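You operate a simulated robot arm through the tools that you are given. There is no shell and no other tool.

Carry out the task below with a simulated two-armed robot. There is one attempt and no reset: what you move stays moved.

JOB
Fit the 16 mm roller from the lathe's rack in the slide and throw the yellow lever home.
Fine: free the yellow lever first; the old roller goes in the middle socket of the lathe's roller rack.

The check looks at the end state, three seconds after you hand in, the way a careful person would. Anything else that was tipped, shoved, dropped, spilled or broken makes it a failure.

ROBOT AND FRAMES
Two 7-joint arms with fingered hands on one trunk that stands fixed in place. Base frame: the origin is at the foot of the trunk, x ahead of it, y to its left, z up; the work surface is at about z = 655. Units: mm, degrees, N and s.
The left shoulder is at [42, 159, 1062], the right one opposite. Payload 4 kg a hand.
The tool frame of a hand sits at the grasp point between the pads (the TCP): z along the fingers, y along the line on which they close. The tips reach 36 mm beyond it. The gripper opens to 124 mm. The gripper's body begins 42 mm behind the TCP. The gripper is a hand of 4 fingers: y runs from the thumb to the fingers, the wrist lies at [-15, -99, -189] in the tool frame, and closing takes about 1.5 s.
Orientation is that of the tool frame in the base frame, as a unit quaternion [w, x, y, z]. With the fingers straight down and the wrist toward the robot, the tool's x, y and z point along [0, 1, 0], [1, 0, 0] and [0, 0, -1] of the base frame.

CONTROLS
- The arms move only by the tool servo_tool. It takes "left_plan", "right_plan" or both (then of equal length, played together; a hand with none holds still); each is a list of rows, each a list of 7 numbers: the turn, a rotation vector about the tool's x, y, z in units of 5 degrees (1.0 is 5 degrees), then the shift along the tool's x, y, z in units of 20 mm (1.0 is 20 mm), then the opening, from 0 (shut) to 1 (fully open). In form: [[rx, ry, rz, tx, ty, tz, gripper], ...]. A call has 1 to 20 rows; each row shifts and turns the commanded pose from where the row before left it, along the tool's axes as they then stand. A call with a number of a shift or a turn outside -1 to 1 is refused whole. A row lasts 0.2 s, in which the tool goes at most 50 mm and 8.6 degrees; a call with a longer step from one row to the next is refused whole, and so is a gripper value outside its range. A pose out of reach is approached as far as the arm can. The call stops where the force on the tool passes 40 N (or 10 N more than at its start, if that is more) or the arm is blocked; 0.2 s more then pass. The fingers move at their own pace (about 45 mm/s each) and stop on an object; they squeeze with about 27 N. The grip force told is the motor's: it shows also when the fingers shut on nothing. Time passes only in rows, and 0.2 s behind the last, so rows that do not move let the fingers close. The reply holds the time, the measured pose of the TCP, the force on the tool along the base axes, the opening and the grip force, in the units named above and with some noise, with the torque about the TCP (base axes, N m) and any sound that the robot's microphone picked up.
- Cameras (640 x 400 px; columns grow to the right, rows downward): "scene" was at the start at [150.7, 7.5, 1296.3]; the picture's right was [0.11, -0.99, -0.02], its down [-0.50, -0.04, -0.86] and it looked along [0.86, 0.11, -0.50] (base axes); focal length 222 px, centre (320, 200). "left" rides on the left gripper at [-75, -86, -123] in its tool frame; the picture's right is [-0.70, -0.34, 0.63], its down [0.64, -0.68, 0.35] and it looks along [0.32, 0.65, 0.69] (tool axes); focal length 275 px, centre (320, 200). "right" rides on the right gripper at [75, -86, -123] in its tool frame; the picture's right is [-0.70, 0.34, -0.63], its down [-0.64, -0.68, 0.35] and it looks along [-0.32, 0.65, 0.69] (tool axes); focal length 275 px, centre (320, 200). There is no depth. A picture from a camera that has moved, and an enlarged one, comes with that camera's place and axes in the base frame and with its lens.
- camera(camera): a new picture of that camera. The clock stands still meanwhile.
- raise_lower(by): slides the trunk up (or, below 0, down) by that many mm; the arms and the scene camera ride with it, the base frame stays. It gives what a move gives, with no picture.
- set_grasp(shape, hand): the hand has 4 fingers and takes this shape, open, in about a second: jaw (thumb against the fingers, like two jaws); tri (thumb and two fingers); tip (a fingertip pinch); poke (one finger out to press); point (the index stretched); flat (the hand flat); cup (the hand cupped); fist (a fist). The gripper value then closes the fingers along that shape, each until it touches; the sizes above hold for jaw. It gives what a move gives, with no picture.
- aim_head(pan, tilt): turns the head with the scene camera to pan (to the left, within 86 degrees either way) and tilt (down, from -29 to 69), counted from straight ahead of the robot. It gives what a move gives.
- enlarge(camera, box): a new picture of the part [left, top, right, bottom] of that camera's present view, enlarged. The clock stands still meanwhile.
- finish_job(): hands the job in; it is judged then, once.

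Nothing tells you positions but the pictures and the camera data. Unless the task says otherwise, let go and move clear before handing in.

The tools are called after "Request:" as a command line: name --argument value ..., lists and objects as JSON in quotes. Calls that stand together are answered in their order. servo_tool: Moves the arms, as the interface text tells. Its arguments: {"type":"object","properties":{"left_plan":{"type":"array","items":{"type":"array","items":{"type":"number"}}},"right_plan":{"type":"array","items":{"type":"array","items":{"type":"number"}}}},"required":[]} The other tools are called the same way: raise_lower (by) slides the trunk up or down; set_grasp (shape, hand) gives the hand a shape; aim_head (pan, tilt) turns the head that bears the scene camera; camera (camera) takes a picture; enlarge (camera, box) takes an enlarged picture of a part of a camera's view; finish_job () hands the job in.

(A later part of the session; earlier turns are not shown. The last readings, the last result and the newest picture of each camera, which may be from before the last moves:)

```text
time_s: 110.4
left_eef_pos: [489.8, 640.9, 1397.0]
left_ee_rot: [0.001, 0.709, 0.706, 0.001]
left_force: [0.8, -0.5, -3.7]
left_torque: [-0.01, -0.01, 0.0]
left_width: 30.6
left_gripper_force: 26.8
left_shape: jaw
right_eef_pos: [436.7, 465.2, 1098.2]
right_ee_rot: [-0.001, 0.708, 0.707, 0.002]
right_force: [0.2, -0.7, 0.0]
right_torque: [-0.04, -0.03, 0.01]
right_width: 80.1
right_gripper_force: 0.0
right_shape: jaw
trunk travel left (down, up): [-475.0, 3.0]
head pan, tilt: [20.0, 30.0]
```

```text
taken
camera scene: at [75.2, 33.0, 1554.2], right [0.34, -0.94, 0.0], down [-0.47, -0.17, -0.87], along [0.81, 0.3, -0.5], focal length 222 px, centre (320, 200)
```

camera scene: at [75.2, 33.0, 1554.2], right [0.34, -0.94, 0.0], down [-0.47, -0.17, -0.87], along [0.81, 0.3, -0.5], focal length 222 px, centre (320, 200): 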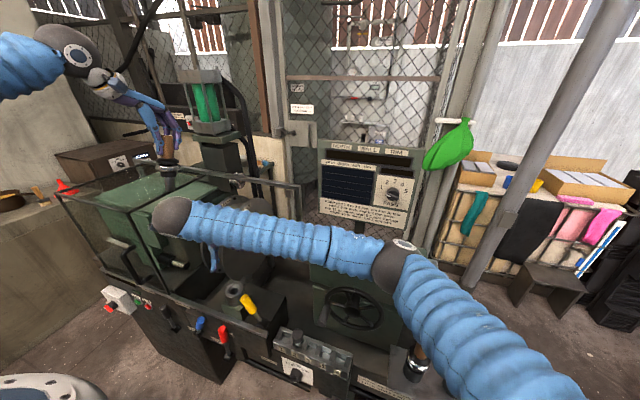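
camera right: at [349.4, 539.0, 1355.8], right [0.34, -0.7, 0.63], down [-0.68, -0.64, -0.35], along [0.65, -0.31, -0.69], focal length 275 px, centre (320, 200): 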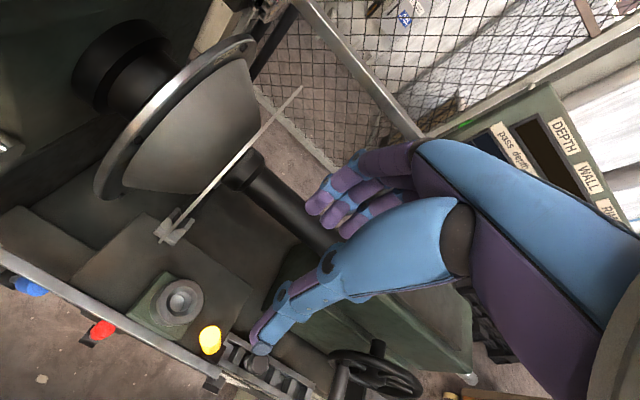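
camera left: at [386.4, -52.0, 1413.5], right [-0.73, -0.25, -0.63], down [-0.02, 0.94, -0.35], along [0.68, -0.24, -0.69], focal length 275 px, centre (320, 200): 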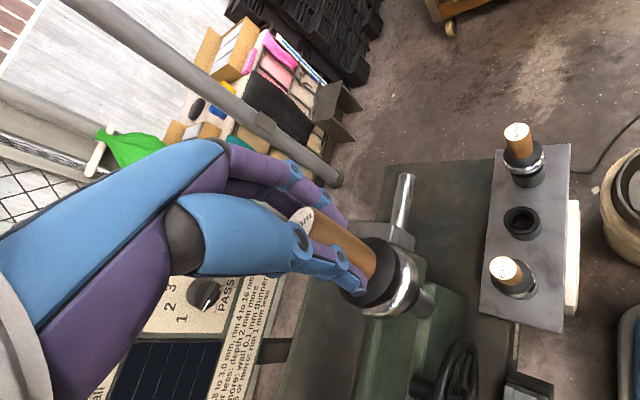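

Request:
servo_tool --right_plan '[[0, 0, 0, 0, 0, 0.9, 0.65], [0, 0, 0, 0, 0, 0.9, 0.65], [0, 0, 0, 0, 0, 0.9, 0.65]]'

Request:
camera --camera "scene"

```text
time_s: 111.2
left_eef_pos: [490.5, 642.0, 1397.5]
left_ee_rot: [0.002, 0.708, 0.706, 0.001]
left_force: [-0.3, 0.0, -5.0]
left_torque: [-0.01, 0.0, 0.01]
left_width: 30.7
left_gripper_force: 27.5
left_shape: jaw
right_eef_pos: [436.7, 464.9, 1045.5]
right_ee_rot: [-0.002, 0.708, 0.706, 0.002]
right_force: [-0.3, 0.1, -0.3]
right_torque: [-0.02, 0.03, 0.0]
right_width: 80.3
right_gripper_force: 0.1
right_shape: jaw
trunk travel left (down, up): [-475.0, 3.0]
head pan, tilt: [20.0, 30.0]
```

```text
taken
camera scene: at [75.0, 33.0, 1554.2], right [0.34, -0.94, 0.0], down [-0.47, -0.17, -0.87], along [0.81, 0.3, -0.5], focal length 222 px, centre (320, 200)
```

scene: 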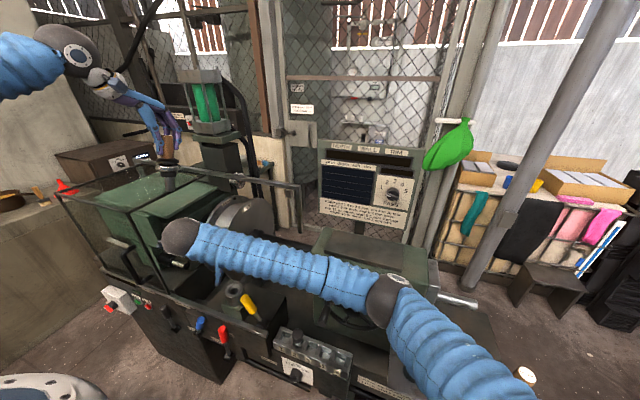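

Works. Now I'll raise the right hand and test the other end: above the middle rack socket with a +45° yaw (wrist to the back-right).

Request:
servo_tool --right_plan '[[0, 0, 0, 0, 0, -0.9, 0.65], [0, 0, 0, 0, 0, -0.9, 0.65], [0, 0, 0, 0, 0, -0.9, 0.65], [0, 0, 0, 0, 0, -0.9, 0.65], [0, 0, 0, 0, 0, -0.9, 0.65], [0, 0, 0, 0, 0, -0.9, 0.65], [0, 0, 0, 0, 0, -0.9, 0.65], [0, 0, 0, 0, 0, -0.9, 0.65], [0, 0, 0, 0, 0, -0.9, 0.65], [0, 0, 0, 0, 0, -0.9, 0.65], [0, 0, 0, -0.5, 0.1, -0.9, 0.65], [0, 0, 0, -0.9, 0.2, -0.9, 0.65], [0, 0, 0, -0.98, 0.2, -0.9, 0.65], [0, 0, 0, -0.98, 0.2, -0.5, 0.65], [0, 0, 0, -0.98, 0.2, 0, 0.65], [0, 0, 0, -0.98, 0.2, 0, 0.65], [0, 0, 0, -0.98, 0.2, 0, 0.65], [0, 0, 0, -0.98, 0.2, 0, 0.65], [0, 0, 0, -0.98, 0.2, 0, 0.65], [0, 0, 0, -0.98, 0.2, 0, 0.65]]'

Request:
servo_tool --right_plan '[[0, 0, 0, -0.98, 0.1, 0, 0.65], [0, 0, 0, -0.98, 0.1, 0, 0.65], [0, 0, 0, -0.98, 0.1, 0, 0.65], [0, 0, 0, -0.98, 0.1, 0, 0.65], [0, 0, 0, -0.98, 0.1, 0, 0.65], [0, 0, 0, -0.98, 0.1, 0, 0.65], [0, 0, 0, -0.98, 0.1, 0, 0.65], [0, 0, 0, -0.98, 0.1, 0, 0.65], [0, 0, 0, -0.98, 0.1, 0, 0.65], [0, 0, 0, -0.98, 0.1, 0, 0.65], [0, 0, 0, -0.98, 0.1, 0, 0.65], [0, 0, 0, -0.98, 0.1, 0, 0.65], [0, 0, 0, -0.98, 0.1, 0, 0.65], [0, 0, 0, -0.98, 0.1, 0, 0.65], [0, 0, 0, -0.98, 0.1, 0, 0.65], [0, 0, 0, -0.98, 0.1, 0, 0.65], [0, 0, 0, -0.98, 0.1, 0, 0.65], [0, 0, 0, -0.98, 0.1, 0, 0.65], [0, 0, 0, -0.98, 0.1, 0, 0.65], [0, 0, 0, -0.98, 0.1, 0, 0.65]]'

```text
time_s: 115.4
left_eef_pos: [490.4, 640.2, 1397.0]
left_ee_rot: [0.001, 0.708, 0.706, 0.001]
left_force: [0.2, -0.7, -4.7]
left_torque: [-0.01, 0.06, 0.01]
left_width: 30.7
left_gripper_force: 27.0
left_shape: jaw
right_eef_pos: [475.7, 277.2, 1286.8]
right_ee_rot: [-0.002, 0.708, 0.706, 0.001]
right_force: [-1.2, 0.7, -0.2]
right_torque: [-0.01, -0.03, 0.0]
right_width: 80.0
right_gripper_force: 0.1
right_shape: jaw
trunk travel left (down, up): [-475.0, 3.0]
head pan, tilt: [20.0, 30.0]
```

```text
time_s: 119.6
left_eef_pos: [490.7, 640.7, 1398.1]
left_ee_rot: [0.001, 0.708, 0.706, 0.002]
left_force: [0.0, 0.4, -3.9]
left_torque: [0.0, 0.04, 0.01]
left_width: 30.7
left_gripper_force: 27.0
left_shape: jaw
right_eef_pos: [514.3, -113.2, 1286.6]
right_ee_rot: [-0.001, 0.708, 0.707, 0.002]
right_force: [0.4, -0.7, 0.1]
right_torque: [-0.01, 0.02, -0.02]
right_width: 80.3
right_gripper_force: 0.2
right_shape: jaw
trunk travel left (down, up): [-475.0, 3.0]
head pan, tilt: [20.0, 30.0]
```

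Request:
servo_tool --right_plan '[[0, 0, -1, 0, 0, 0, 0.65], [0, 0, -1, 0, 0, 0, 0.65], [0, 0, -1, 0, 0, 0, 0.65], [0, 0, -1, 0, 0, 0, 0.65], [0, 0, -1, 0, 0, 0, 0.65], [0, 0, -1, 0, 0, 0, 0.65], [0, 0, -1, 0, 0, 0, 0.65], [0, 0, -1, 0, 0, 0, 0.65], [0, 0, -1, 0, 0, 0, 0.65], [0, 0, 0, -0.318, -0.967, 0, 0.65], [0, 0, 0, -0.318, -0.967, 0, 0.65], [0, 0, 0, -0.318, -0.967, 0, 0.65], [0, 0, 0, -0.318, -0.967, 0, 0.65], [0, 0, 0, -0.318, -0.967, 0, 0.65], [0, 0, 0, -0.318, -0.967, 0, 0.65], [0, 0, 0, 0, 0, 0, 0.65]]'

Request:
aim_head --pan -15 --tilt 40

Request:
camera --camera "scene"

Request:
camera --camera "right"

```text
time_s: 123.0
left_eef_pos: [491.5, 641.7, 1396.7]
left_ee_rot: [0.002, 0.709, 0.705, 0.001]
left_force: [-0.3, 0.2, -4.3]
left_torque: [0.02, -0.01, 0.02]
left_width: 31.1
left_gripper_force: 26.8
left_shape: jaw
right_eef_pos: [459.0, -222.2, 1284.1]
right_ee_rot: [-0.002, 0.384, 0.923, 0.001]
right_force: [-1.4, -0.3, 0.7]
right_torque: [0.0, 0.01, 0.01]
right_width: 80.2
right_gripper_force: 0.1
right_shape: jaw
trunk travel left (down, up): [-475.0, 3.0]
head pan, tilt: [20.0, 30.0]
```

```text
time_s: 124.0
left_eef_pos: [490.6, 640.1, 1398.3]
left_ee_rot: [0.003, 0.708, 0.706, 0.001]
left_force: [-0.2, 0.7, -4.6]
left_torque: [-0.03, 0.0, -0.03]
left_width: 30.6
left_gripper_force: 27.0
left_shape: jaw
right_eef_pos: [459.2, -221.9, 1285.1]
right_ee_rot: [0.0, 0.383, 0.924, 0.003]
right_force: [-0.4, 0.3, 0.1]
right_torque: [0.03, 0.05, 0.0]
right_width: 80.3
right_gripper_force: 0.0
right_shape: jaw
trunk travel left (down, up): [-475.0, 3.0]
head pan, tilt: [-15.0, 40.0]
```

```text
taken
camera scene: at [72.3, -20.3, 1538.9], right [-0.26, -0.97, 0.0], down [-0.62, 0.17, -0.77], along [0.74, -0.2, -0.64], focal length 222 px, centre (320, 200)
```

scene: 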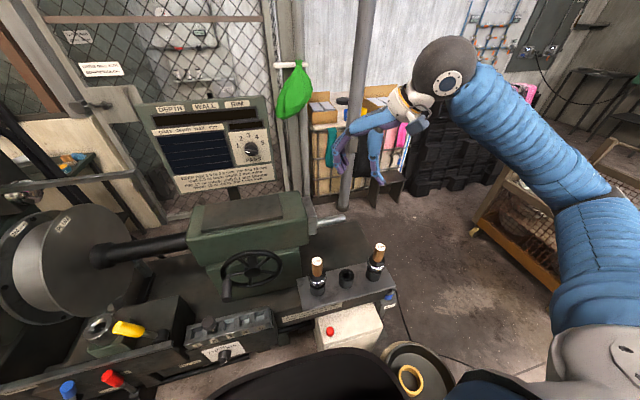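

```text
taken
camera right: at [345.6, -230.5, 1407.0], right [0.73, -0.26, 0.63], down [-0.03, -0.94, -0.35], along [0.68, 0.24, -0.69], focal length 275 px, centre (320, 200)
```

right: 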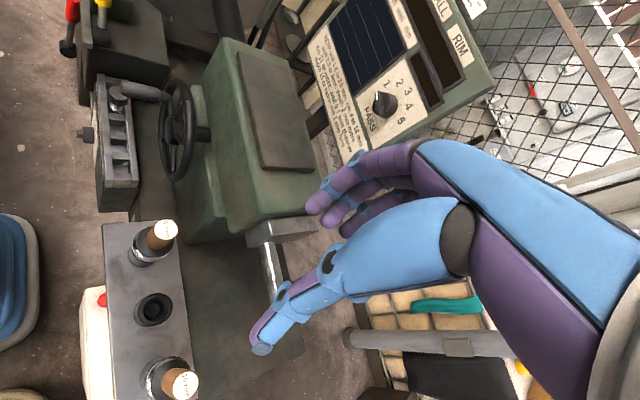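

Good – it reaches, and the right camera sees the whole rack from above. I'll zoom for precise socket positions.

Request:
enlarge --camera "right" --box '[90, 200, 230, 400]'

Request:
enlarge --camera "right" --box '[115, 270, 195, 350]'

```text
2.00 times, centred on (160, 300) of right
camera zoom: at [345.6, -230.5, 1407.0], right [0.73, -0.26, 0.63], down [-0.03, -0.94, -0.35], along [0.68, 0.24, -0.69], focal length 551 px, centre (640, 0)
```

zoom: 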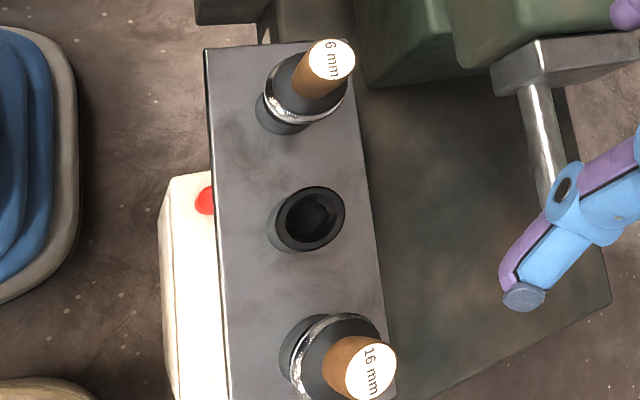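

```text
5.00 times, centred on (155, 310) of right
camera zoom: at [345.6, -230.5, 1407.0], right [0.73, -0.26, 0.63], down [-0.03, -0.94, -0.35], along [0.68, 0.24, -0.69], focal length 1376 px, centre (1145, -350)
```

zoom: 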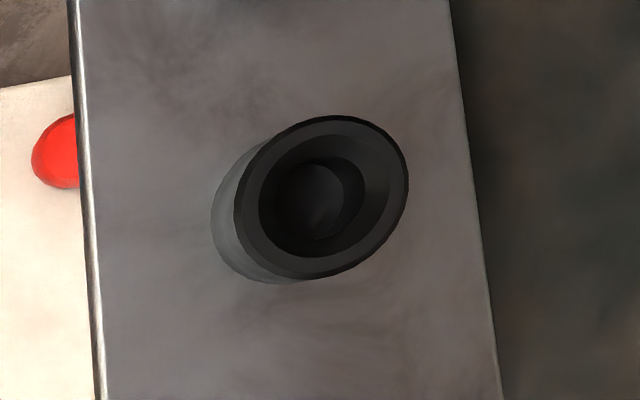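

Rack positions agree within ~2 mm: mid socket ≈ (457, −223). I'll test lowering the right hand there to insertion height.

Request:
servo_tool --right_plan '[[0, 0, 0, 0, 0, 0.95, 0.65], [0, 0, 0, 0, 0, 0.95, 0.65], [0, 0, 0, 0, 0, 0.95, 0.65], [0, 0, 0, 0, 0, 0.95, 0.65], [0, 0, 0, 0, 0, 0.95, 0.65], [0, 0, 0, 0, 0, 0.95, 0.65], [0, 0, 0, 0, 0, 0.95, 0.65], [0, 0, 0, 0, 0, 0.95, 0.65], [0, 0, 0, 0, 0, 0.95, 0.65], [0, 0, 0, 0, 0, 0.95, 0.65], [0, 0, 0, 0, 0, 0.95, 0.65], [0, 0, 0, 0, 0, 0.95, 0.65], [0, 0, 0, 0, 0, 0.95, 0.65], [0, 0, 0, 0, 0, 0.95, 0.65]]'

Request:
camera --camera "scene"

Request:
camera --camera "right"

```text
time_s: 127.0
left_eef_pos: [490.3, 640.0, 1399.1]
left_ee_rot: [0.002, 0.708, 0.706, 0.001]
left_force: [-0.2, -0.5, -4.4]
left_torque: [0.0, 0.02, -0.02]
left_width: 30.8
left_gripper_force: 26.5
left_shape: jaw
right_eef_pos: [458.0, -221.7, 1020.6]
right_ee_rot: [-0.001, 0.384, 0.923, 0.002]
right_force: [0.1, 0.3, -0.4]
right_torque: [0.01, -0.01, -0.03]
right_width: 80.3
right_gripper_force: 0.0
right_shape: jaw
trunk travel left (down, up): [-475.0, 3.0]
head pan, tilt: [-15.0, 40.0]
```

```text
taken
camera scene: at [71.9, -20.7, 1538.9], right [-0.26, -0.97, 0.0], down [-0.62, 0.17, -0.77], along [0.74, -0.2, -0.64], focal length 222 px, centre (320, 200)
```

scene: 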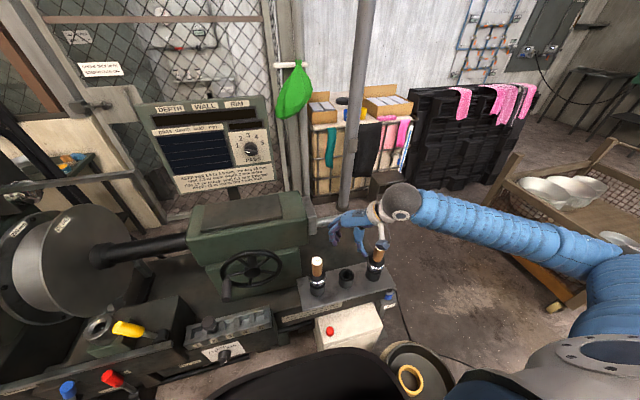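

```text
taken
camera right: at [344.9, -229.9, 1142.4], right [0.73, -0.26, 0.63], down [-0.03, -0.94, -0.35], along [0.68, 0.24, -0.69], focal length 275 px, centre (320, 200)
```

right: 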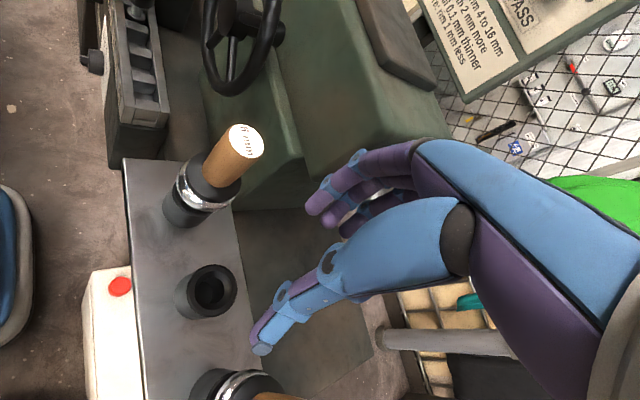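

Right arm works at the rack as well. Now: right hand up and waiting above the rack; left hand brings the old roller back over the slide socket so the right can take it from there.

Request:
servo_tool --left_plan '[[0, 0, 0, -0.88, -0.27, 0.4, 0.1], [0, 0, 0, -0.88, -0.27, 0.4, 0.1], [0, 0, 0, -0.88, -0.27, 0.4, 0.1], [0, 0, 0, -0.88, -0.27, 0.4, 0.1], [0, 0, 0, -0.88, -0.27, 0.4, 0.1], [0, 0, 0, -0.88, -0.27, 0.5, 0.1], [0, 0, 0, -0.88, -0.27, 0.5, 0.1], [0, 0, 0, -0.88, -0.27, 0.5, 0.1], [0, 0, 0, -0.88, -0.27, 0.5, 0.1], [0, 0, 0, -0.88, -0.27, 0.5, 0.1], [0, 0, 0, 0, 0, 0.5, 0.1], [0, 0, 0, 0, 0, 0.5, 0.1], [0, 0, 0, 0, 0, 0.5, 0.1], [0, 0, 0, 0, 0, 0.5, 0.1]]' --right_plan '[[0, 0, 0, 0, 0, -0.9, 0.65], [0, 0, 0, 0, 0, -0.9, 0.65], [0, 0, 0, 0, 0, -0.9, 0.65], [0, 0, 0, 0, 0, -0.9, 0.65], [0, 0, 0, 0, 0, -0.9, 0.65], [0, 0, 0, 0, 0, -0.9, 0.65], [0, 0, 0, 0, 0, -0.9, 0.65], [0, 0, 0, 0, 0, -0.9, 0.65], [0, 0, 0, 0, 0, -0.9, 0.65], [0, 0, 0, 0, 0, -0.9, 0.65], [0, 0, 0, 0, 0, -0.9, 0.65], [0, 0, 0, 0, 0, -0.9, 0.65], [0, 0, 0, 0, 0, -0.9, 0.65], [0, 0, 0, 0, 0, -0.9, 0.65]]'

Request:
aim_head --pan 30 --tilt 45

Request:
camera --camera "scene"

Request:
camera --camera "left"

```text
time_s: 130.0
left_eef_pos: [437.1, 464.2, 1268.9]
left_ee_rot: [0.003, 0.708, 0.706, 0.001]
left_force: [1.0, 0.2, -4.6]
left_torque: [0.01, -0.03, 0.02]
left_width: 30.5
left_gripper_force: 26.9
left_shape: jaw
right_eef_pos: [458.8, -222.3, 1272.9]
right_ee_rot: [-0.002, 0.384, 0.923, 0.002]
right_force: [1.0, 0.2, -0.1]
right_torque: [0.01, 0.0, -0.02]
right_width: 80.0
right_gripper_force: 0.2
right_shape: jaw
trunk travel left (down, up): [-475.0, 3.0]
head pan, tilt: [-15.0, 40.0]
```

```text
time_s: 131.2
left_eef_pos: [436.0, 464.0, 1269.4]
left_ee_rot: [0.002, 0.709, 0.706, 0.001]
left_force: [0.4, -1.0, -4.0]
left_torque: [-0.01, -0.03, -0.01]
left_width: 30.4
left_gripper_force: 27.2
left_shape: jaw
right_eef_pos: [459.2, -224.1, 1273.6]
right_ee_rot: [-0.001, 0.384, 0.923, 0.002]
right_force: [-1.0, -0.2, 0.5]
right_torque: [0.0, 0.05, -0.02]
right_width: 80.4
right_gripper_force: 0.1
right_shape: jaw
trunk travel left (down, up): [-475.0, 3.0]
head pan, tilt: [30.0, 45.0]
```

```text
taken
camera scene: at [60.4, 42.0, 1531.6], right [0.5, -0.87, 0.0], down [-0.61, -0.35, -0.71], along [0.61, 0.35, -0.71], focal length 222 px, centre (320, 200)
```

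scene: 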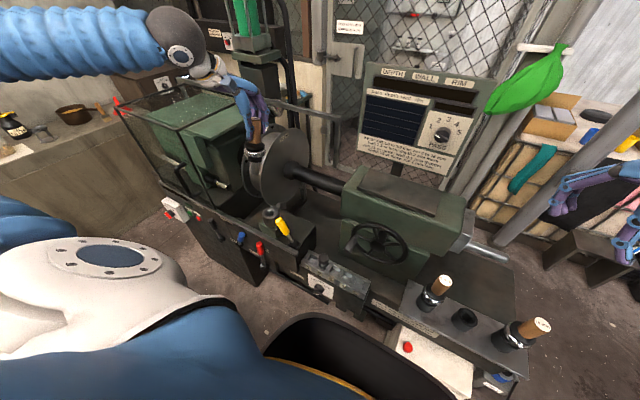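

```text
taken
camera left: at [351.9, 387.5, 1391.3], right [-0.34, -0.7, -0.63], down [-0.68, 0.65, -0.35], along [0.65, 0.31, -0.69], focal length 275 px, centre (320, 200)
```

left: 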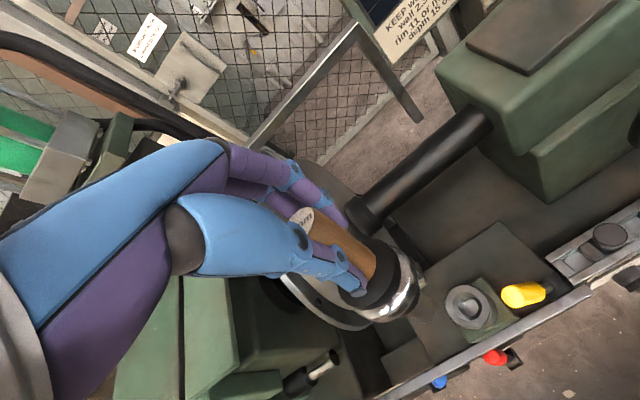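

Lowering to just above the socket (TCP ≈ 1095), then checking alignment.

Request:
servo_tool --left_plan '[[0, 0, 0, 0, 0, 0.87, 0.1], [0, 0, 0, 0, 0, 0.87, 0.1], [0, 0, 0, 0, 0, 0.87, 0.1], [0, 0, 0, 0, 0, 0.87, 0.1], [0, 0, 0, 0, 0, 0.87, 0.1], [0, 0, 0, 0, 0, 0.87, 0.1], [0, 0, 0, 0, 0, 0.87, 0.1], [0, 0, 0, 0, 0, 0.87, 0.1], [0, 0, 0, 0, 0, 0.87, 0.1], [0, 0, 0, 0, 0, 0.7, 0.1], [0, 0, 0, 0, 0, 0, 0.1]]'

Request:
enlarge --camera "scene" --box '[230, 130, 330, 250]'

Request:
camera --camera "left"

```text
time_s: 133.6
left_eef_pos: [437.0, 464.6, 1096.8]
left_ee_rot: [0.002, 0.707, 0.707, 0.002]
left_force: [0.1, -0.2, -4.1]
left_torque: [-0.01, -0.01, -0.04]
left_width: 30.8
left_gripper_force: 26.6
left_shape: jaw
right_eef_pos: [459.8, -223.8, 1272.6]
right_ee_rot: [-0.001, 0.384, 0.923, 0.002]
right_force: [-0.8, -0.3, 0.3]
right_torque: [-0.01, -0.06, 0.02]
right_width: 80.3
right_gripper_force: 0.0
right_shape: jaw
trunk travel left (down, up): [-475.0, 3.0]
head pan, tilt: [30.0, 45.0]
```

```text
3.33 times, centred on (280, 190) of scene
camera zoom: at [60.2, 41.9, 1531.6], right [0.5, -0.87, 0.0], down [-0.61, -0.35, -0.71], along [0.61, 0.35, -0.71], focal length 739 px, centre (453, 233)
```

zoom: 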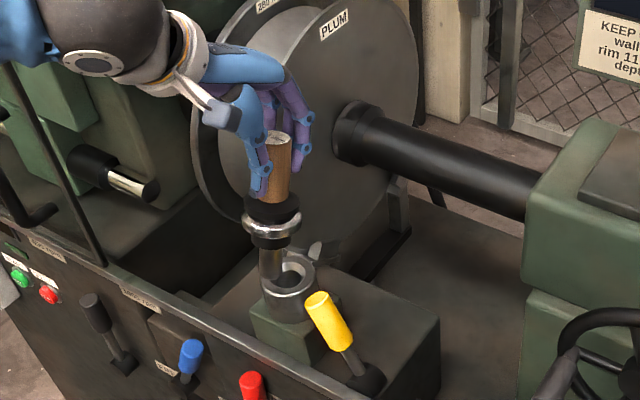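

```text
taken
camera left: at [351.8, 387.7, 1220.0], right [-0.34, -0.7, -0.63], down [-0.68, 0.65, -0.35], along [0.65, 0.31, -0.69], focal length 275 px, centre (320, 200)
```

left: 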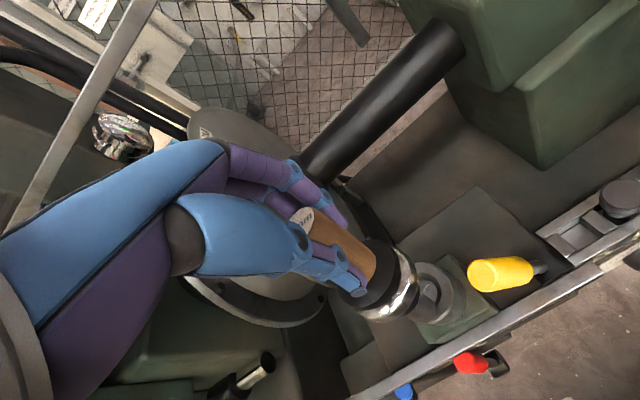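

The roller looks slightly tilted in the grip; let me zoom in to judge.

Request:
enlarge --camera "scene" --box '[250, 155, 310, 235]'

Request:
enlarge --camera "left" --box '[280, 190, 480, 350]'

```text
5.00 times, centred on (280, 195) of scene
camera zoom: at [60.2, 41.9, 1531.6], right [0.5, -0.87, 0.0], down [-0.61, -0.35, -0.71], along [0.61, 0.35, -0.71], focal length 1108 px, centre (520, 225)
```

zoom: 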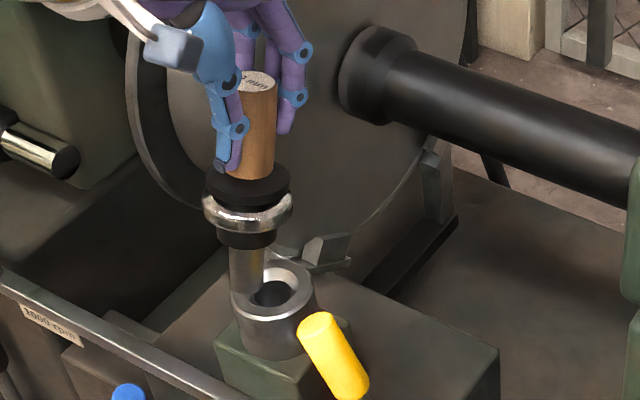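

```text
2.50 times, centred on (380, 270) of left
camera zoom: at [351.8, 387.7, 1220.0], right [-0.34, -0.7, -0.63], down [-0.68, 0.65, -0.35], along [0.65, 0.31, -0.69], focal length 688 px, centre (170, 25)
```

zoom: 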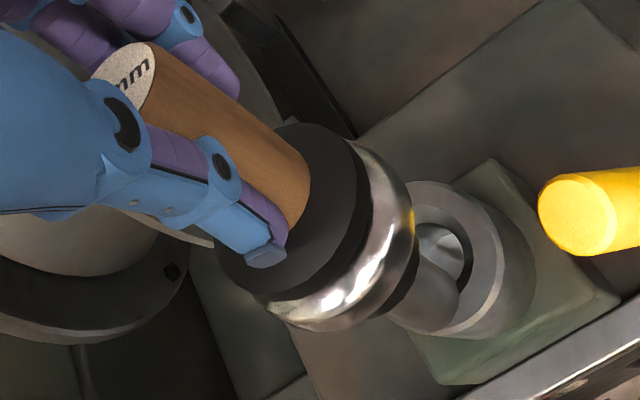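

The roller hangs tilted ~10° in the grip (bottom toward +y). I'll measure the tilt accurately before any insertion.

Request:
enlarge --camera "scene" --box '[260, 165, 300, 215]'

Request:
enlarge --camera "left" --box '[350, 220, 460, 330]'

```text
8.00 times, centred on (280, 190) of scene
camera zoom: at [60.2, 41.9, 1531.6], right [0.5, -0.87, 0.0], down [-0.61, -0.35, -0.71], along [0.61, 0.35, -0.71], focal length 1774 px, centre (640, 280)
```

zoom: 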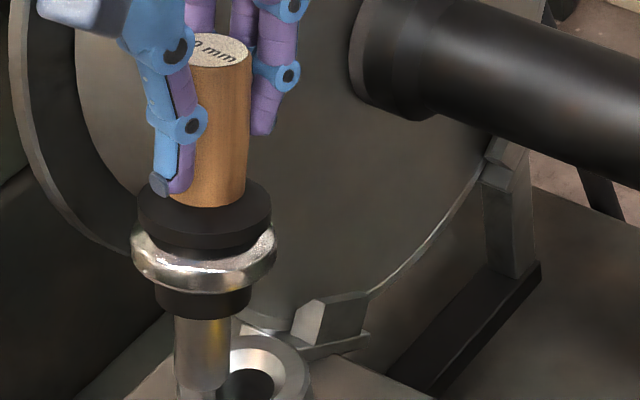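

```text
3.64 times, centred on (405, 275) of left
camera zoom: at [351.8, 387.7, 1220.0], right [-0.34, -0.7, -0.63], down [-0.68, 0.65, -0.35], along [0.65, 0.31, -0.69], focal length 1001 px, centre (11, -73)
```

zoom: 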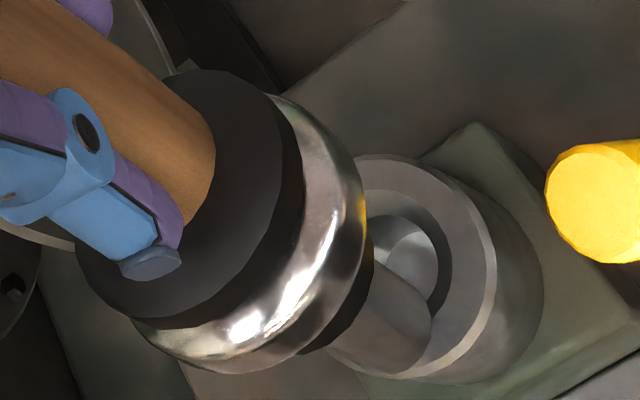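

The grip makes the roller lean (bottom toward the robot ≈12° and toward +y ≈6°). I'll raise a little and counter-rotate the hand to make the roller vertical, then re-measure.

Request:
servo_tool --left_plan '[[0, 0, 0, 0, 0, -0.8, 0.1], [0, 0, 0, 0, 0, -0.7, 0.1], [-0.8, -0.25, 0, 0, 0, 0, 0.1], [-0.8, -0.25, 0, 0, 0, 0, 0.1], [-0.8, -0.25, 0, 0, 0, 0, 0.1], [0, 0, 0, 0, 0, 0, 0.1]]'

Request:
enlarge --camera "scene" --box '[255, 155, 305, 215]'

Request:
enlarge --camera "left" --box '[280, 190, 480, 350]'

```text
time_s: 134.9
left_eef_pos: [439.9, 464.8, 1128.0]
left_ee_rot: [0.098, 0.704, 0.701, 0.051]
left_force: [-0.3, 0.2, -4.5]
left_torque: [-0.01, 0.01, 0.0]
left_width: 30.5
left_gripper_force: 27.3
left_shape: jaw
right_eef_pos: [460.1, -223.7, 1272.8]
right_ee_rot: [0.0, 0.384, 0.924, 0.002]
right_force: [0.3, -0.1, 0.7]
right_torque: [0.0, 0.03, -0.01]
right_width: 80.2
right_gripper_force: 0.0
right_shape: jaw
trunk travel left (down, up): [-475.0, 3.0]
head pan, tilt: [30.0, 45.0]
```

```text
6.67 times, centred on (280, 185) of scene
camera zoom: at [60.6, 41.9, 1531.6], right [0.5, -0.87, 0.0], down [-0.61, -0.35, -0.71], along [0.61, 0.35, -0.71], focal length 1478 px, centre (587, 300)
```

zoom: 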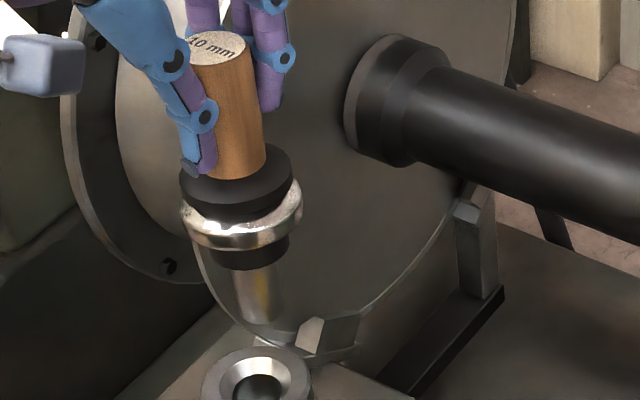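

```text
2.50 times, centred on (380, 270) of left
camera zoom: at [329.8, 396.9, 1233.8], right [-0.2, -0.74, -0.64], down [-0.59, 0.62, -0.52], along [0.78, 0.27, -0.56], focal length 688 px, centre (170, 25)
```

zoom: 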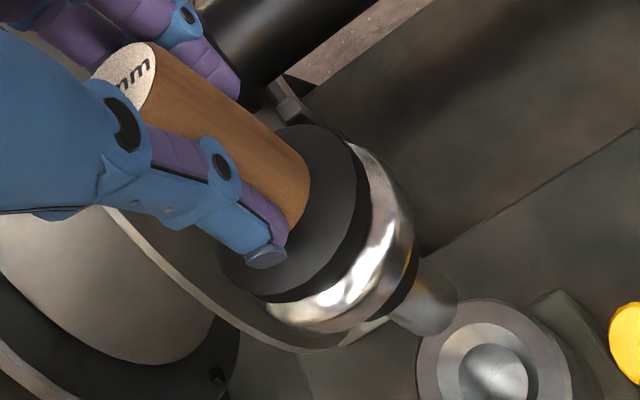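

Request:
enlarge --camera "scene" --box '[262, 155, 292, 180]'

Request:
enlarge --camera "scene" --box '[262, 176, 292, 201]'

```text
16.00 times, centred on (277, 168) of scene
camera zoom: at [60.6, 41.9, 1531.6], right [0.5, -0.87, 0.0], down [-0.61, -0.35, -0.71], along [0.61, 0.35, -0.71], focal length 3547 px, centre (1008, 720)
```

zoom: 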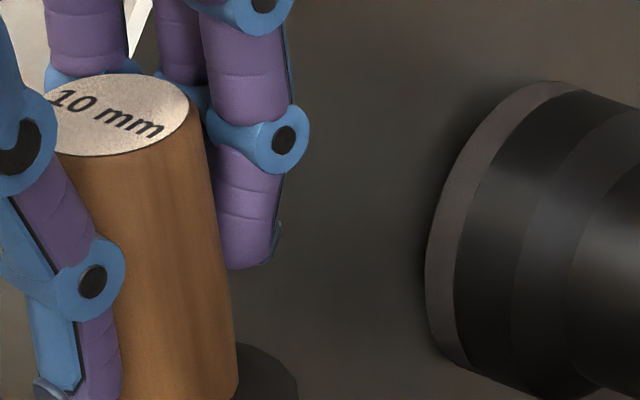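

```text
16.00 times, centred on (277, 188) of scene
camera zoom: at [60.6, 41.9, 1531.6], right [0.5, -0.87, 0.0], down [-0.61, -0.35, -0.71], along [0.61, 0.35, -0.71], focal length 3547 px, centre (1008, 384)
```

zoom: 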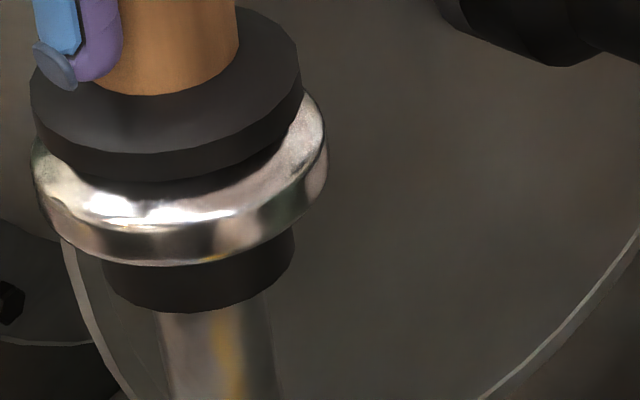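

Roller is now within ~2° of vertical. Shank bottom is about 10 mm too far in +x relative to the socket. I'll correct tilt slightly, shift, and lower to ~10 mm above the socket to verify.

Request:
servo_tool --left_plan '[[0, -0.2, 0, 0.14, -0.27, -0.07, 0.1], [0, 0, 0, 0.13, -0.27, -0.06, 0.1], [0, 0, 0, 0.05, -0.158, 0.73, 0.1], [0, 0, 0, 0.05, -0.158, 0.73, 0.1], [0, 0, 0, 0.05, -0.158, 0.73, 0.1], [0, 0, 0, 0, 0, 0, 0.1]]'

Request:
enlarge --camera "scene" --box '[255, 165, 305, 225]'

Request:
enlarge --camera "left" --box '[280, 190, 480, 350]'

```text
time_s: 136.3
left_eef_pos: [429.8, 471.0, 1081.4]
left_ee_rot: [0.105, 0.704, 0.7, 0.046]
left_force: [-0.3, -0.3, -4.1]
left_torque: [0.03, 0.07, 0.0]
left_width: 30.6
left_gripper_force: 26.9
left_shape: jaw
left hand out of reach, approached as far as the arm can: row 2
right_eef_pos: [460.1, -222.6, 1272.4]
right_ee_rot: [-0.001, 0.384, 0.923, 0.002]
right_force: [-0.5, -0.2, 1.1]
right_torque: [0.0, 0.0, -0.04]
right_width: 80.3
right_gripper_force: 0.0
right_shape: jaw
trunk travel left (down, up): [-475.0, 3.0]
head pan, tilt: [30.0, 45.0]
```

```text
6.67 times, centred on (280, 195) of scene
camera zoom: at [60.0, 41.9, 1531.7], right [0.5, -0.87, 0.0], down [-0.61, -0.35, -0.71], along [0.61, 0.35, -0.71], focal length 1478 px, centre (587, 233)
```

zoom: 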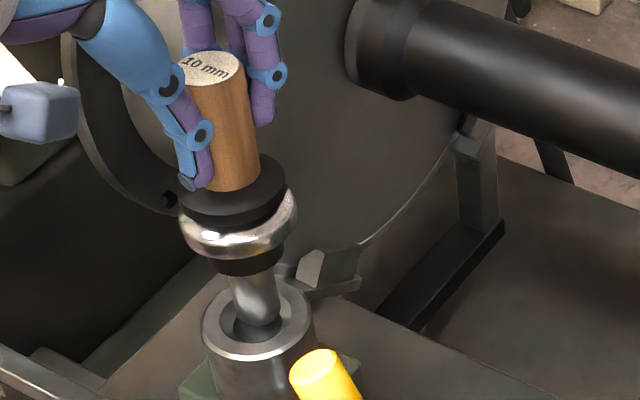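

```text
2.50 times, centred on (380, 270) of left
camera zoom: at [319.6, 404.5, 1189.0], right [-0.2, -0.75, -0.63], down [-0.58, 0.61, -0.53], along [0.79, 0.26, -0.56], focal length 688 px, centre (170, 25)
```

zoom: 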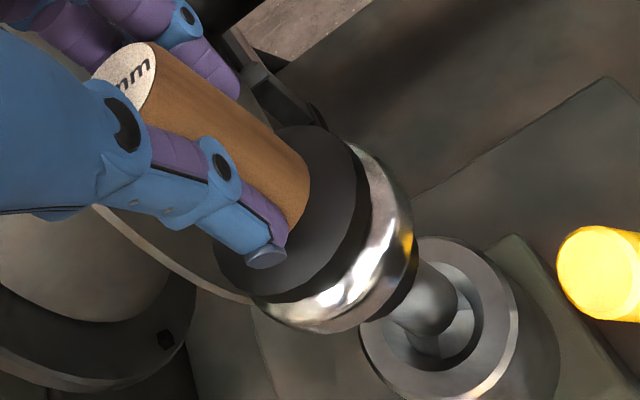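

The shank is right at the funnel. I'll lower slowly in 5 mm steps with force monitoring.

Request:
servo_tool --left_plan '[[0, 0, 0, 0.014, 0.03, 0.25, 0.1], [0, 0, 0, 0.014, -0.05, 0.244, 0.1], [0, 0, 0, 0.014, -0.05, 0.244, 0.1]]'

Request:
enlarge --camera "scene" --box '[255, 165, 305, 225]'

Request:
enlarge --camera "left" --box '[280, 190, 480, 350]'

```text
time_s: 137.2
left_eef_pos: [432.1, 471.2, 1066.4]
left_ee_rot: [0.105, 0.704, 0.701, 0.045]
left_force: [-1.2, 1.1, -3.3]
left_torque: [0.05, 0.2, 0.01]
left_width: 30.0
left_gripper_force: 26.9
left_shape: jaw
right_eef_pos: [459.8, -222.7, 1272.4]
right_ee_rot: [-0.001, 0.384, 0.923, 0.002]
right_force: [0.1, -0.4, -0.4]
right_torque: [-0.01, -0.01, -0.05]
right_width: 80.2
right_gripper_force: 0.0
right_shape: jaw
trunk travel left (down, up): [-475.0, 3.0]
head pan, tilt: [30.0, 45.0]
```

```text
6.67 times, centred on (280, 195) of scene
camera zoom: at [60.5, 42.3, 1531.6], right [0.5, -0.87, 0.0], down [-0.61, -0.35, -0.71], along [0.61, 0.35, -0.71], focal length 1478 px, centre (587, 233)
```

zoom: 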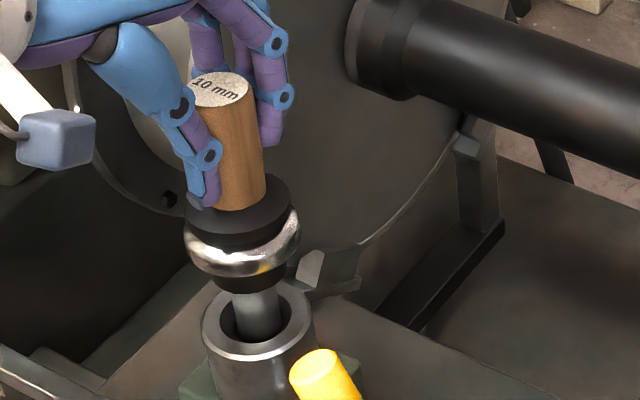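

```text
2.50 times, centred on (380, 270) of left
camera zoom: at [322.5, 404.6, 1174.2], right [-0.2, -0.75, -0.63], down [-0.58, 0.61, -0.53], along [0.79, 0.26, -0.56], focal length 688 px, centre (170, 25)
```

zoom: 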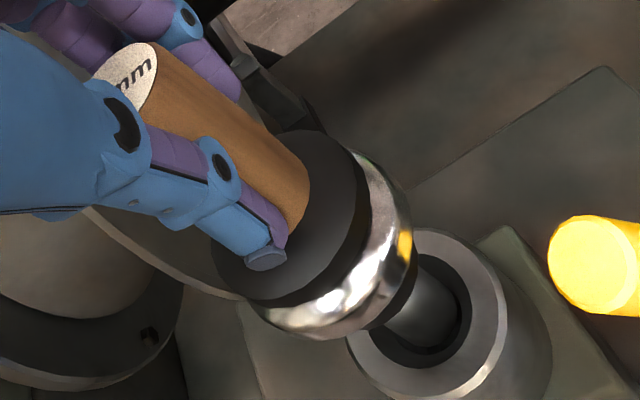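

It entered the bore with almost no force. Continuing down.

Request:
servo_tool --left_plan '[[0, 0, 0, 0.014, -0.05, 0.244, 0.1], [0, 0, 0, 0.014, -0.05, 0.244, 0.1], [0, 0, 0, 0.014, -0.05, 0.244, 0.1]]'

Request:
enlarge --camera "scene" --box '[255, 165, 305, 225]'

```text
time_s: 137.9
left_eef_pos: [432.3, 471.4, 1052.5]
left_ee_rot: [0.106, 0.705, 0.7, 0.046]
left_force: [-1.2, -0.8, -2.4]
left_torque: [0.02, 0.26, 0.0]
left_width: 30.0
left_gripper_force: 26.8
left_shape: jaw
right_eef_pos: [458.6, -224.5, 1272.6]
right_ee_rot: [-0.001, 0.383, 0.924, 0.002]
right_force: [1.1, 0.2, -0.3]
right_torque: [0.02, 0.03, 0.02]
right_width: 80.4
right_gripper_force: 0.1
right_shape: jaw
trunk travel left (down, up): [-475.0, 3.0]
head pan, tilt: [30.0, 45.0]
```

```text
6.67 times, centred on (280, 195) of scene
camera zoom: at [60.1, 42.0, 1531.6], right [0.5, -0.87, 0.0], down [-0.61, -0.35, -0.71], along [0.61, 0.35, -0.71], focal length 1478 px, centre (587, 233)
```

zoom: 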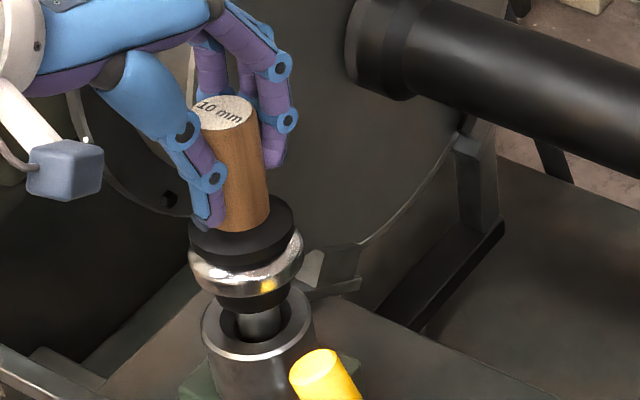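

Request:
servo_tool --left_plan '[[0, 0, 0, 0.01, -0.04, 0.195, 0.1], [0, 0, 0, 0.01, -0.04, 0.195, 0.1], [0, 0, 0, 0.01, -0.04, 0.195, 0.1], [0, 0, 0, 0.01, -0.04, 0.195, 0.1]]'

Request:
enlarge --camera "scene" --box '[255, 165, 305, 225]'

```text
time_s: 138.9
left_eef_pos: [431.1, 468.8, 1038.4]
left_ee_rot: [0.107, 0.704, 0.7, 0.048]
left_force: [-4.2, -0.7, 18.8]
left_torque: [-0.05, 0.02, -0.03]
left_width: 29.6
left_gripper_force: 27.5
left_shape: jaw
right_eef_pos: [456.5, -224.2, 1273.8]
right_ee_rot: [0.0, 0.384, 0.924, 0.003]
right_force: [-0.2, 0.2, 0.1]
right_torque: [-0.02, 0.04, -0.01]
right_width: 80.5
right_gripper_force: 0.0
right_shape: jaw
trunk travel left (down, up): [-475.0, 3.0]
head pan, tilt: [30.0, 45.0]
```

```text
6.67 times, centred on (280, 195) of scene
camera zoom: at [58.6, 40.7, 1531.9], right [0.5, -0.87, 0.0], down [-0.61, -0.35, -0.71], along [0.61, 0.35, -0.71], focal length 1478 px, centre (587, 233)
```

zoom: 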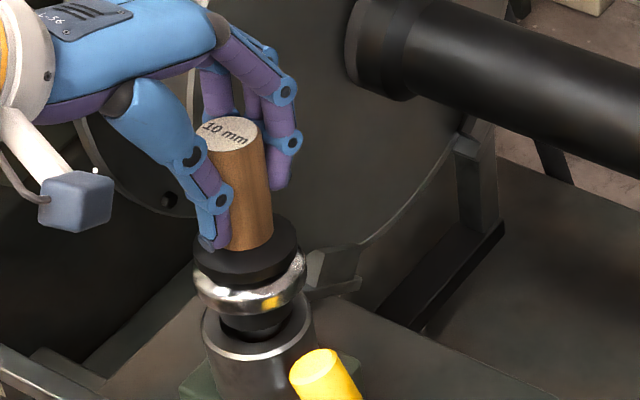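

It touched down about 10 mm short of full seating, with a few degrees of residual tilt. I'll release so it can settle by itself into the funnel.

Request:
servo_tool --left_plan '[[0, 0, 0, 0, 0, -0.05, 0.3], [0, 0, 0, 0, 0, 0, 0.4], [0, 0, 0, 0, 0, 0, 0.55], [0, 0, 0, 0, 0, 0, 0.65], [0, 0, 0, 0, 0, 0, 0.65]]'

Request:
enlarge --camera "scene" --box '[255, 165, 305, 225]'

Request:
camera --camera "left"

```text
time_s: 140.2
left_eef_pos: [430.9, 469.2, 1037.8]
left_ee_rot: [0.105, 0.705, 0.7, 0.046]
left_force: [0.1, -0.3, 0.2]
left_torque: [-0.02, -0.02, 0.0]
left_width: 80.1
left_gripper_force: 0.0
left_shape: jaw
right_eef_pos: [458.6, -223.6, 1271.8]
right_ee_rot: [-0.001, 0.383, 0.924, 0.002]
right_force: [-1.0, 0.3, 0.7]
right_torque: [-0.01, -0.04, -0.01]
right_width: 80.6
right_gripper_force: 0.0
right_shape: jaw
trunk travel left (down, up): [-475.0, 3.0]
head pan, tilt: [30.0, 45.0]
```

```text
6.67 times, centred on (280, 195) of scene
camera zoom: at [60.0, 41.8, 1531.7], right [0.5, -0.87, 0.0], down [-0.61, -0.35, -0.71], along [0.61, 0.35, -0.71], focal length 1478 px, centre (587, 233)
```

zoom: 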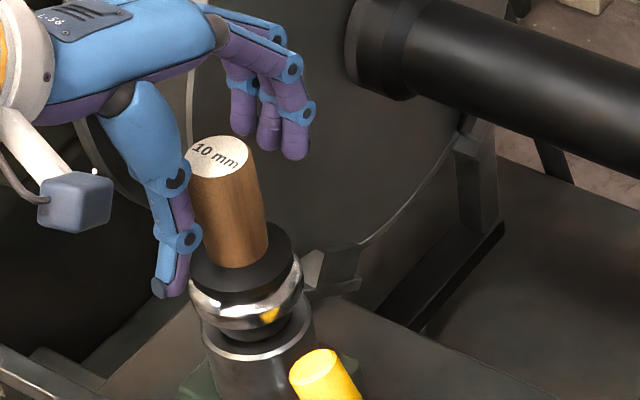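

```text
taken
camera left: at [321.2, 403.8, 1144.8], right [-0.2, -0.75, -0.63], down [-0.58, 0.61, -0.53], along [0.79, 0.26, -0.56], focal length 275 px, centre (320, 200)
```

left: 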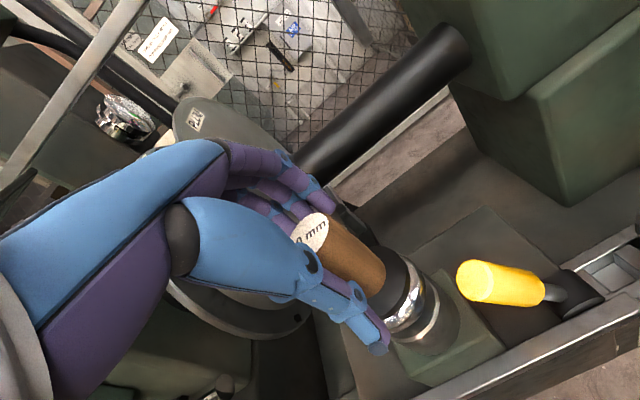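

On release it dropped fully into the seat. I'll withdraw the left hand straight up, then park it to the left so the right hand can take over.

Request:
servo_tool --left_plan '[[0, 0, 0, -0.03, 0.11, -0.5, 0.7], [0, 0, 0, -0.05, 0.21, -0.95, 0.7], [0, 0, 0, -0.05, 0.21, -0.95, 0.7], [0, 0, 0, -0.05, 0.21, -0.95, 0.7], [0, 0, 0, -0.05, 0.21, -0.95, 0.7], [0, 0, 0, -0.05, 0.21, -0.95, 0.7], [0, 0, 0, -0.05, 0.21, -0.95, 0.7], [0, 0, 0, -0.05, 0.21, -0.95, 0.7]]'

Request:
camera --camera "scene"

Request:
enlarge --camera "scene" --box '[230, 150, 330, 250]'

```text
time_s: 141.9
left_eef_pos: [431.8, 473.7, 1184.2]
left_ee_rot: [0.104, 0.704, 0.701, 0.045]
left_force: [0.2, -0.1, 0.7]
left_torque: [-0.02, 0.03, 0.02]
left_width: 86.4
left_gripper_force: 0.0
left_shape: jaw
right_eef_pos: [458.2, -224.4, 1272.3]
right_ee_rot: [-0.001, 0.384, 0.924, 0.002]
right_force: [0.2, 0.0, -0.3]
right_torque: [0.02, 0.04, 0.0]
right_width: 80.5
right_gripper_force: 0.0
right_shape: jaw
trunk travel left (down, up): [-475.0, 3.0]
head pan, tilt: [30.0, 45.0]
```

```text
taken
camera scene: at [60.0, 41.2, 1531.7], right [0.5, -0.87, 0.0], down [-0.61, -0.35, -0.71], along [0.61, 0.35, -0.71], focal length 222 px, centre (320, 200)
```

scene: 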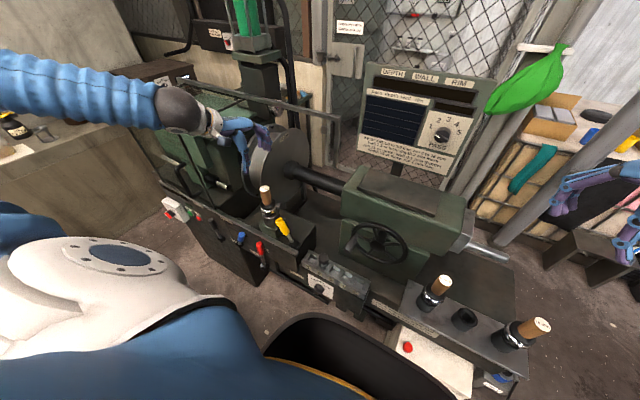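

```text
4.00 times, centred on (280, 200) of scene
camera zoom: at [60.0, 41.2, 1531.7], right [0.5, -0.87, 0.0], down [-0.61, -0.35, -0.71], along [0.61, 0.35, -0.71], focal length 887 px, centre (480, 200)
```

zoom: 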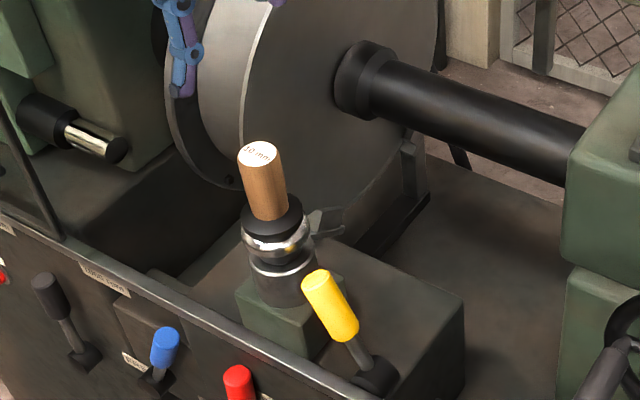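

The old roller is seated again. Now I'll park the left hand to the left/up, and pre-tilt the right hand (−12° / +5°) so its pads match a vertical handle, bringing it toward the slide.

Request:
servo_tool --left_plan '[[0, 0, 0, 0.83, 0.39, -0.72, 0.7], [0, 0, 0, 0.83, 0.39, -0.72, 0.7], [0, 0, 0, 0.83, 0.39, -0.72, 0.7], [0, 0, 0, 0.83, 0.39, -0.72, 0.7], [0, 0, 0, 0.83, 0.39, -0.72, 0.7], [0, 0, 0, 0.83, 0.39, -0.72, 0.7], [0, 0, 0, 0.83, 0.39, -0.72, 0.7], [0, 0, 0, 0.83, 0.39, -0.72, 0.7], [0, 0, 0, 0.83, 0.39, -0.72, 0.7], [0, 0, 0, 0.83, 0.39, -0.72, 0.7], [0.8, 0.3, 0, 0, 0, 0, 0.7], [0.8, 0.3, 0, 0, 0, 0, 0.7], [0.8, 0.3, 0, 0, 0, 0, 0.7], [0, 0, 0, 0, 0, 0, 0.7], [0, 0, 0, 0, 0, 0, 0.7], [0, 0, 0, 0, 0, 0, 0.7], [0, 0, 0, 0, 0, 0, 0.7]]' --right_plan '[[-0.8, 0.32, 0, 0, 0, 0, 0.65], [-0.8, 0.32, 0, 0, 0, 0, 0.65], [-0.8, 0.31, 0, 0, 0, 0, 0.65], [0, 0, 0, 0.7, 0.9, 0.25, 0.65], [0, 0, 0, 0.7, 0.9, 0.25, 0.65], [0, 0, 0, 0.7, 0.9, 0.25, 0.65], [0, 0, 0, 0.7, 0.9, 0.25, 0.65], [0, 0, 0, 0.7, 0.9, 0.25, 0.65], [0, 0, 0, 0.7, 0.9, 0.25, 0.65], [0, 0, 0, 0.7, 0.9, 0.25, 0.65], [0, 0, 0, 0.7, 0.9, 0.25, 0.65], [0, 0, 0, 0.7, 0.9, 0.25, 0.65], [0, 0, 0, 0.7, 0.9, 0.25, 0.65], [0, 0, 0, 0.7, 0.9, 0.25, 0.65], [0, 0, 0, 0.7, 0.9, 0.25, 0.65], [0, 0, 0, 0.7, 0.9, 0.25, 0.65], [0, 0, 0, 0.7, 0.9, 0.25, 0.65]]'

Request:
camera --camera "scene"

```text
time_s: 145.6
left_eef_pos: [480.0, 653.7, 1324.5]
left_ee_rot: [0.004, 0.709, 0.705, 0.0]
left_force: [-0.1, -0.3, 0.3]
left_torque: [-0.01, -0.01, -0.01]
left_width: 86.7
left_gripper_force: 0.1
left_shape: jaw
right_eef_pos: [501.6, 101.9, 1272.2]
right_ee_rot: [0.001, 0.382, 0.917, 0.114]
right_force: [-0.4, 0.0, 0.3]
right_torque: [-0.02, 0.01, 0.0]
right_width: 80.2
right_gripper_force: 0.1
right_shape: jaw
trunk travel left (down, up): [-475.0, 3.0]
head pan, tilt: [30.0, 45.0]
```

```text
taken
camera scene: at [60.3, 43.2, 1531.6], right [0.5, -0.87, 0.0], down [-0.61, -0.35, -0.71], along [0.61, 0.35, -0.71], focal length 222 px, centre (320, 200)
```

scene: 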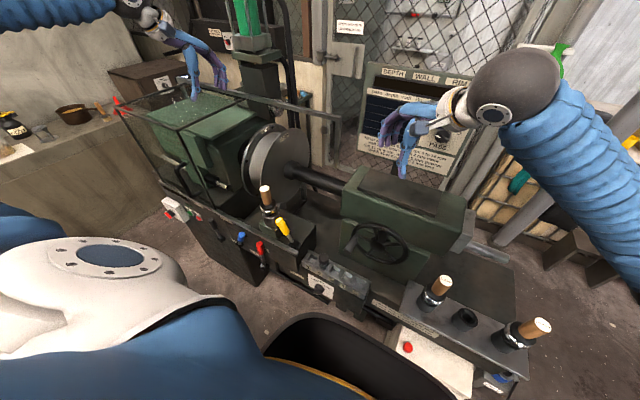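

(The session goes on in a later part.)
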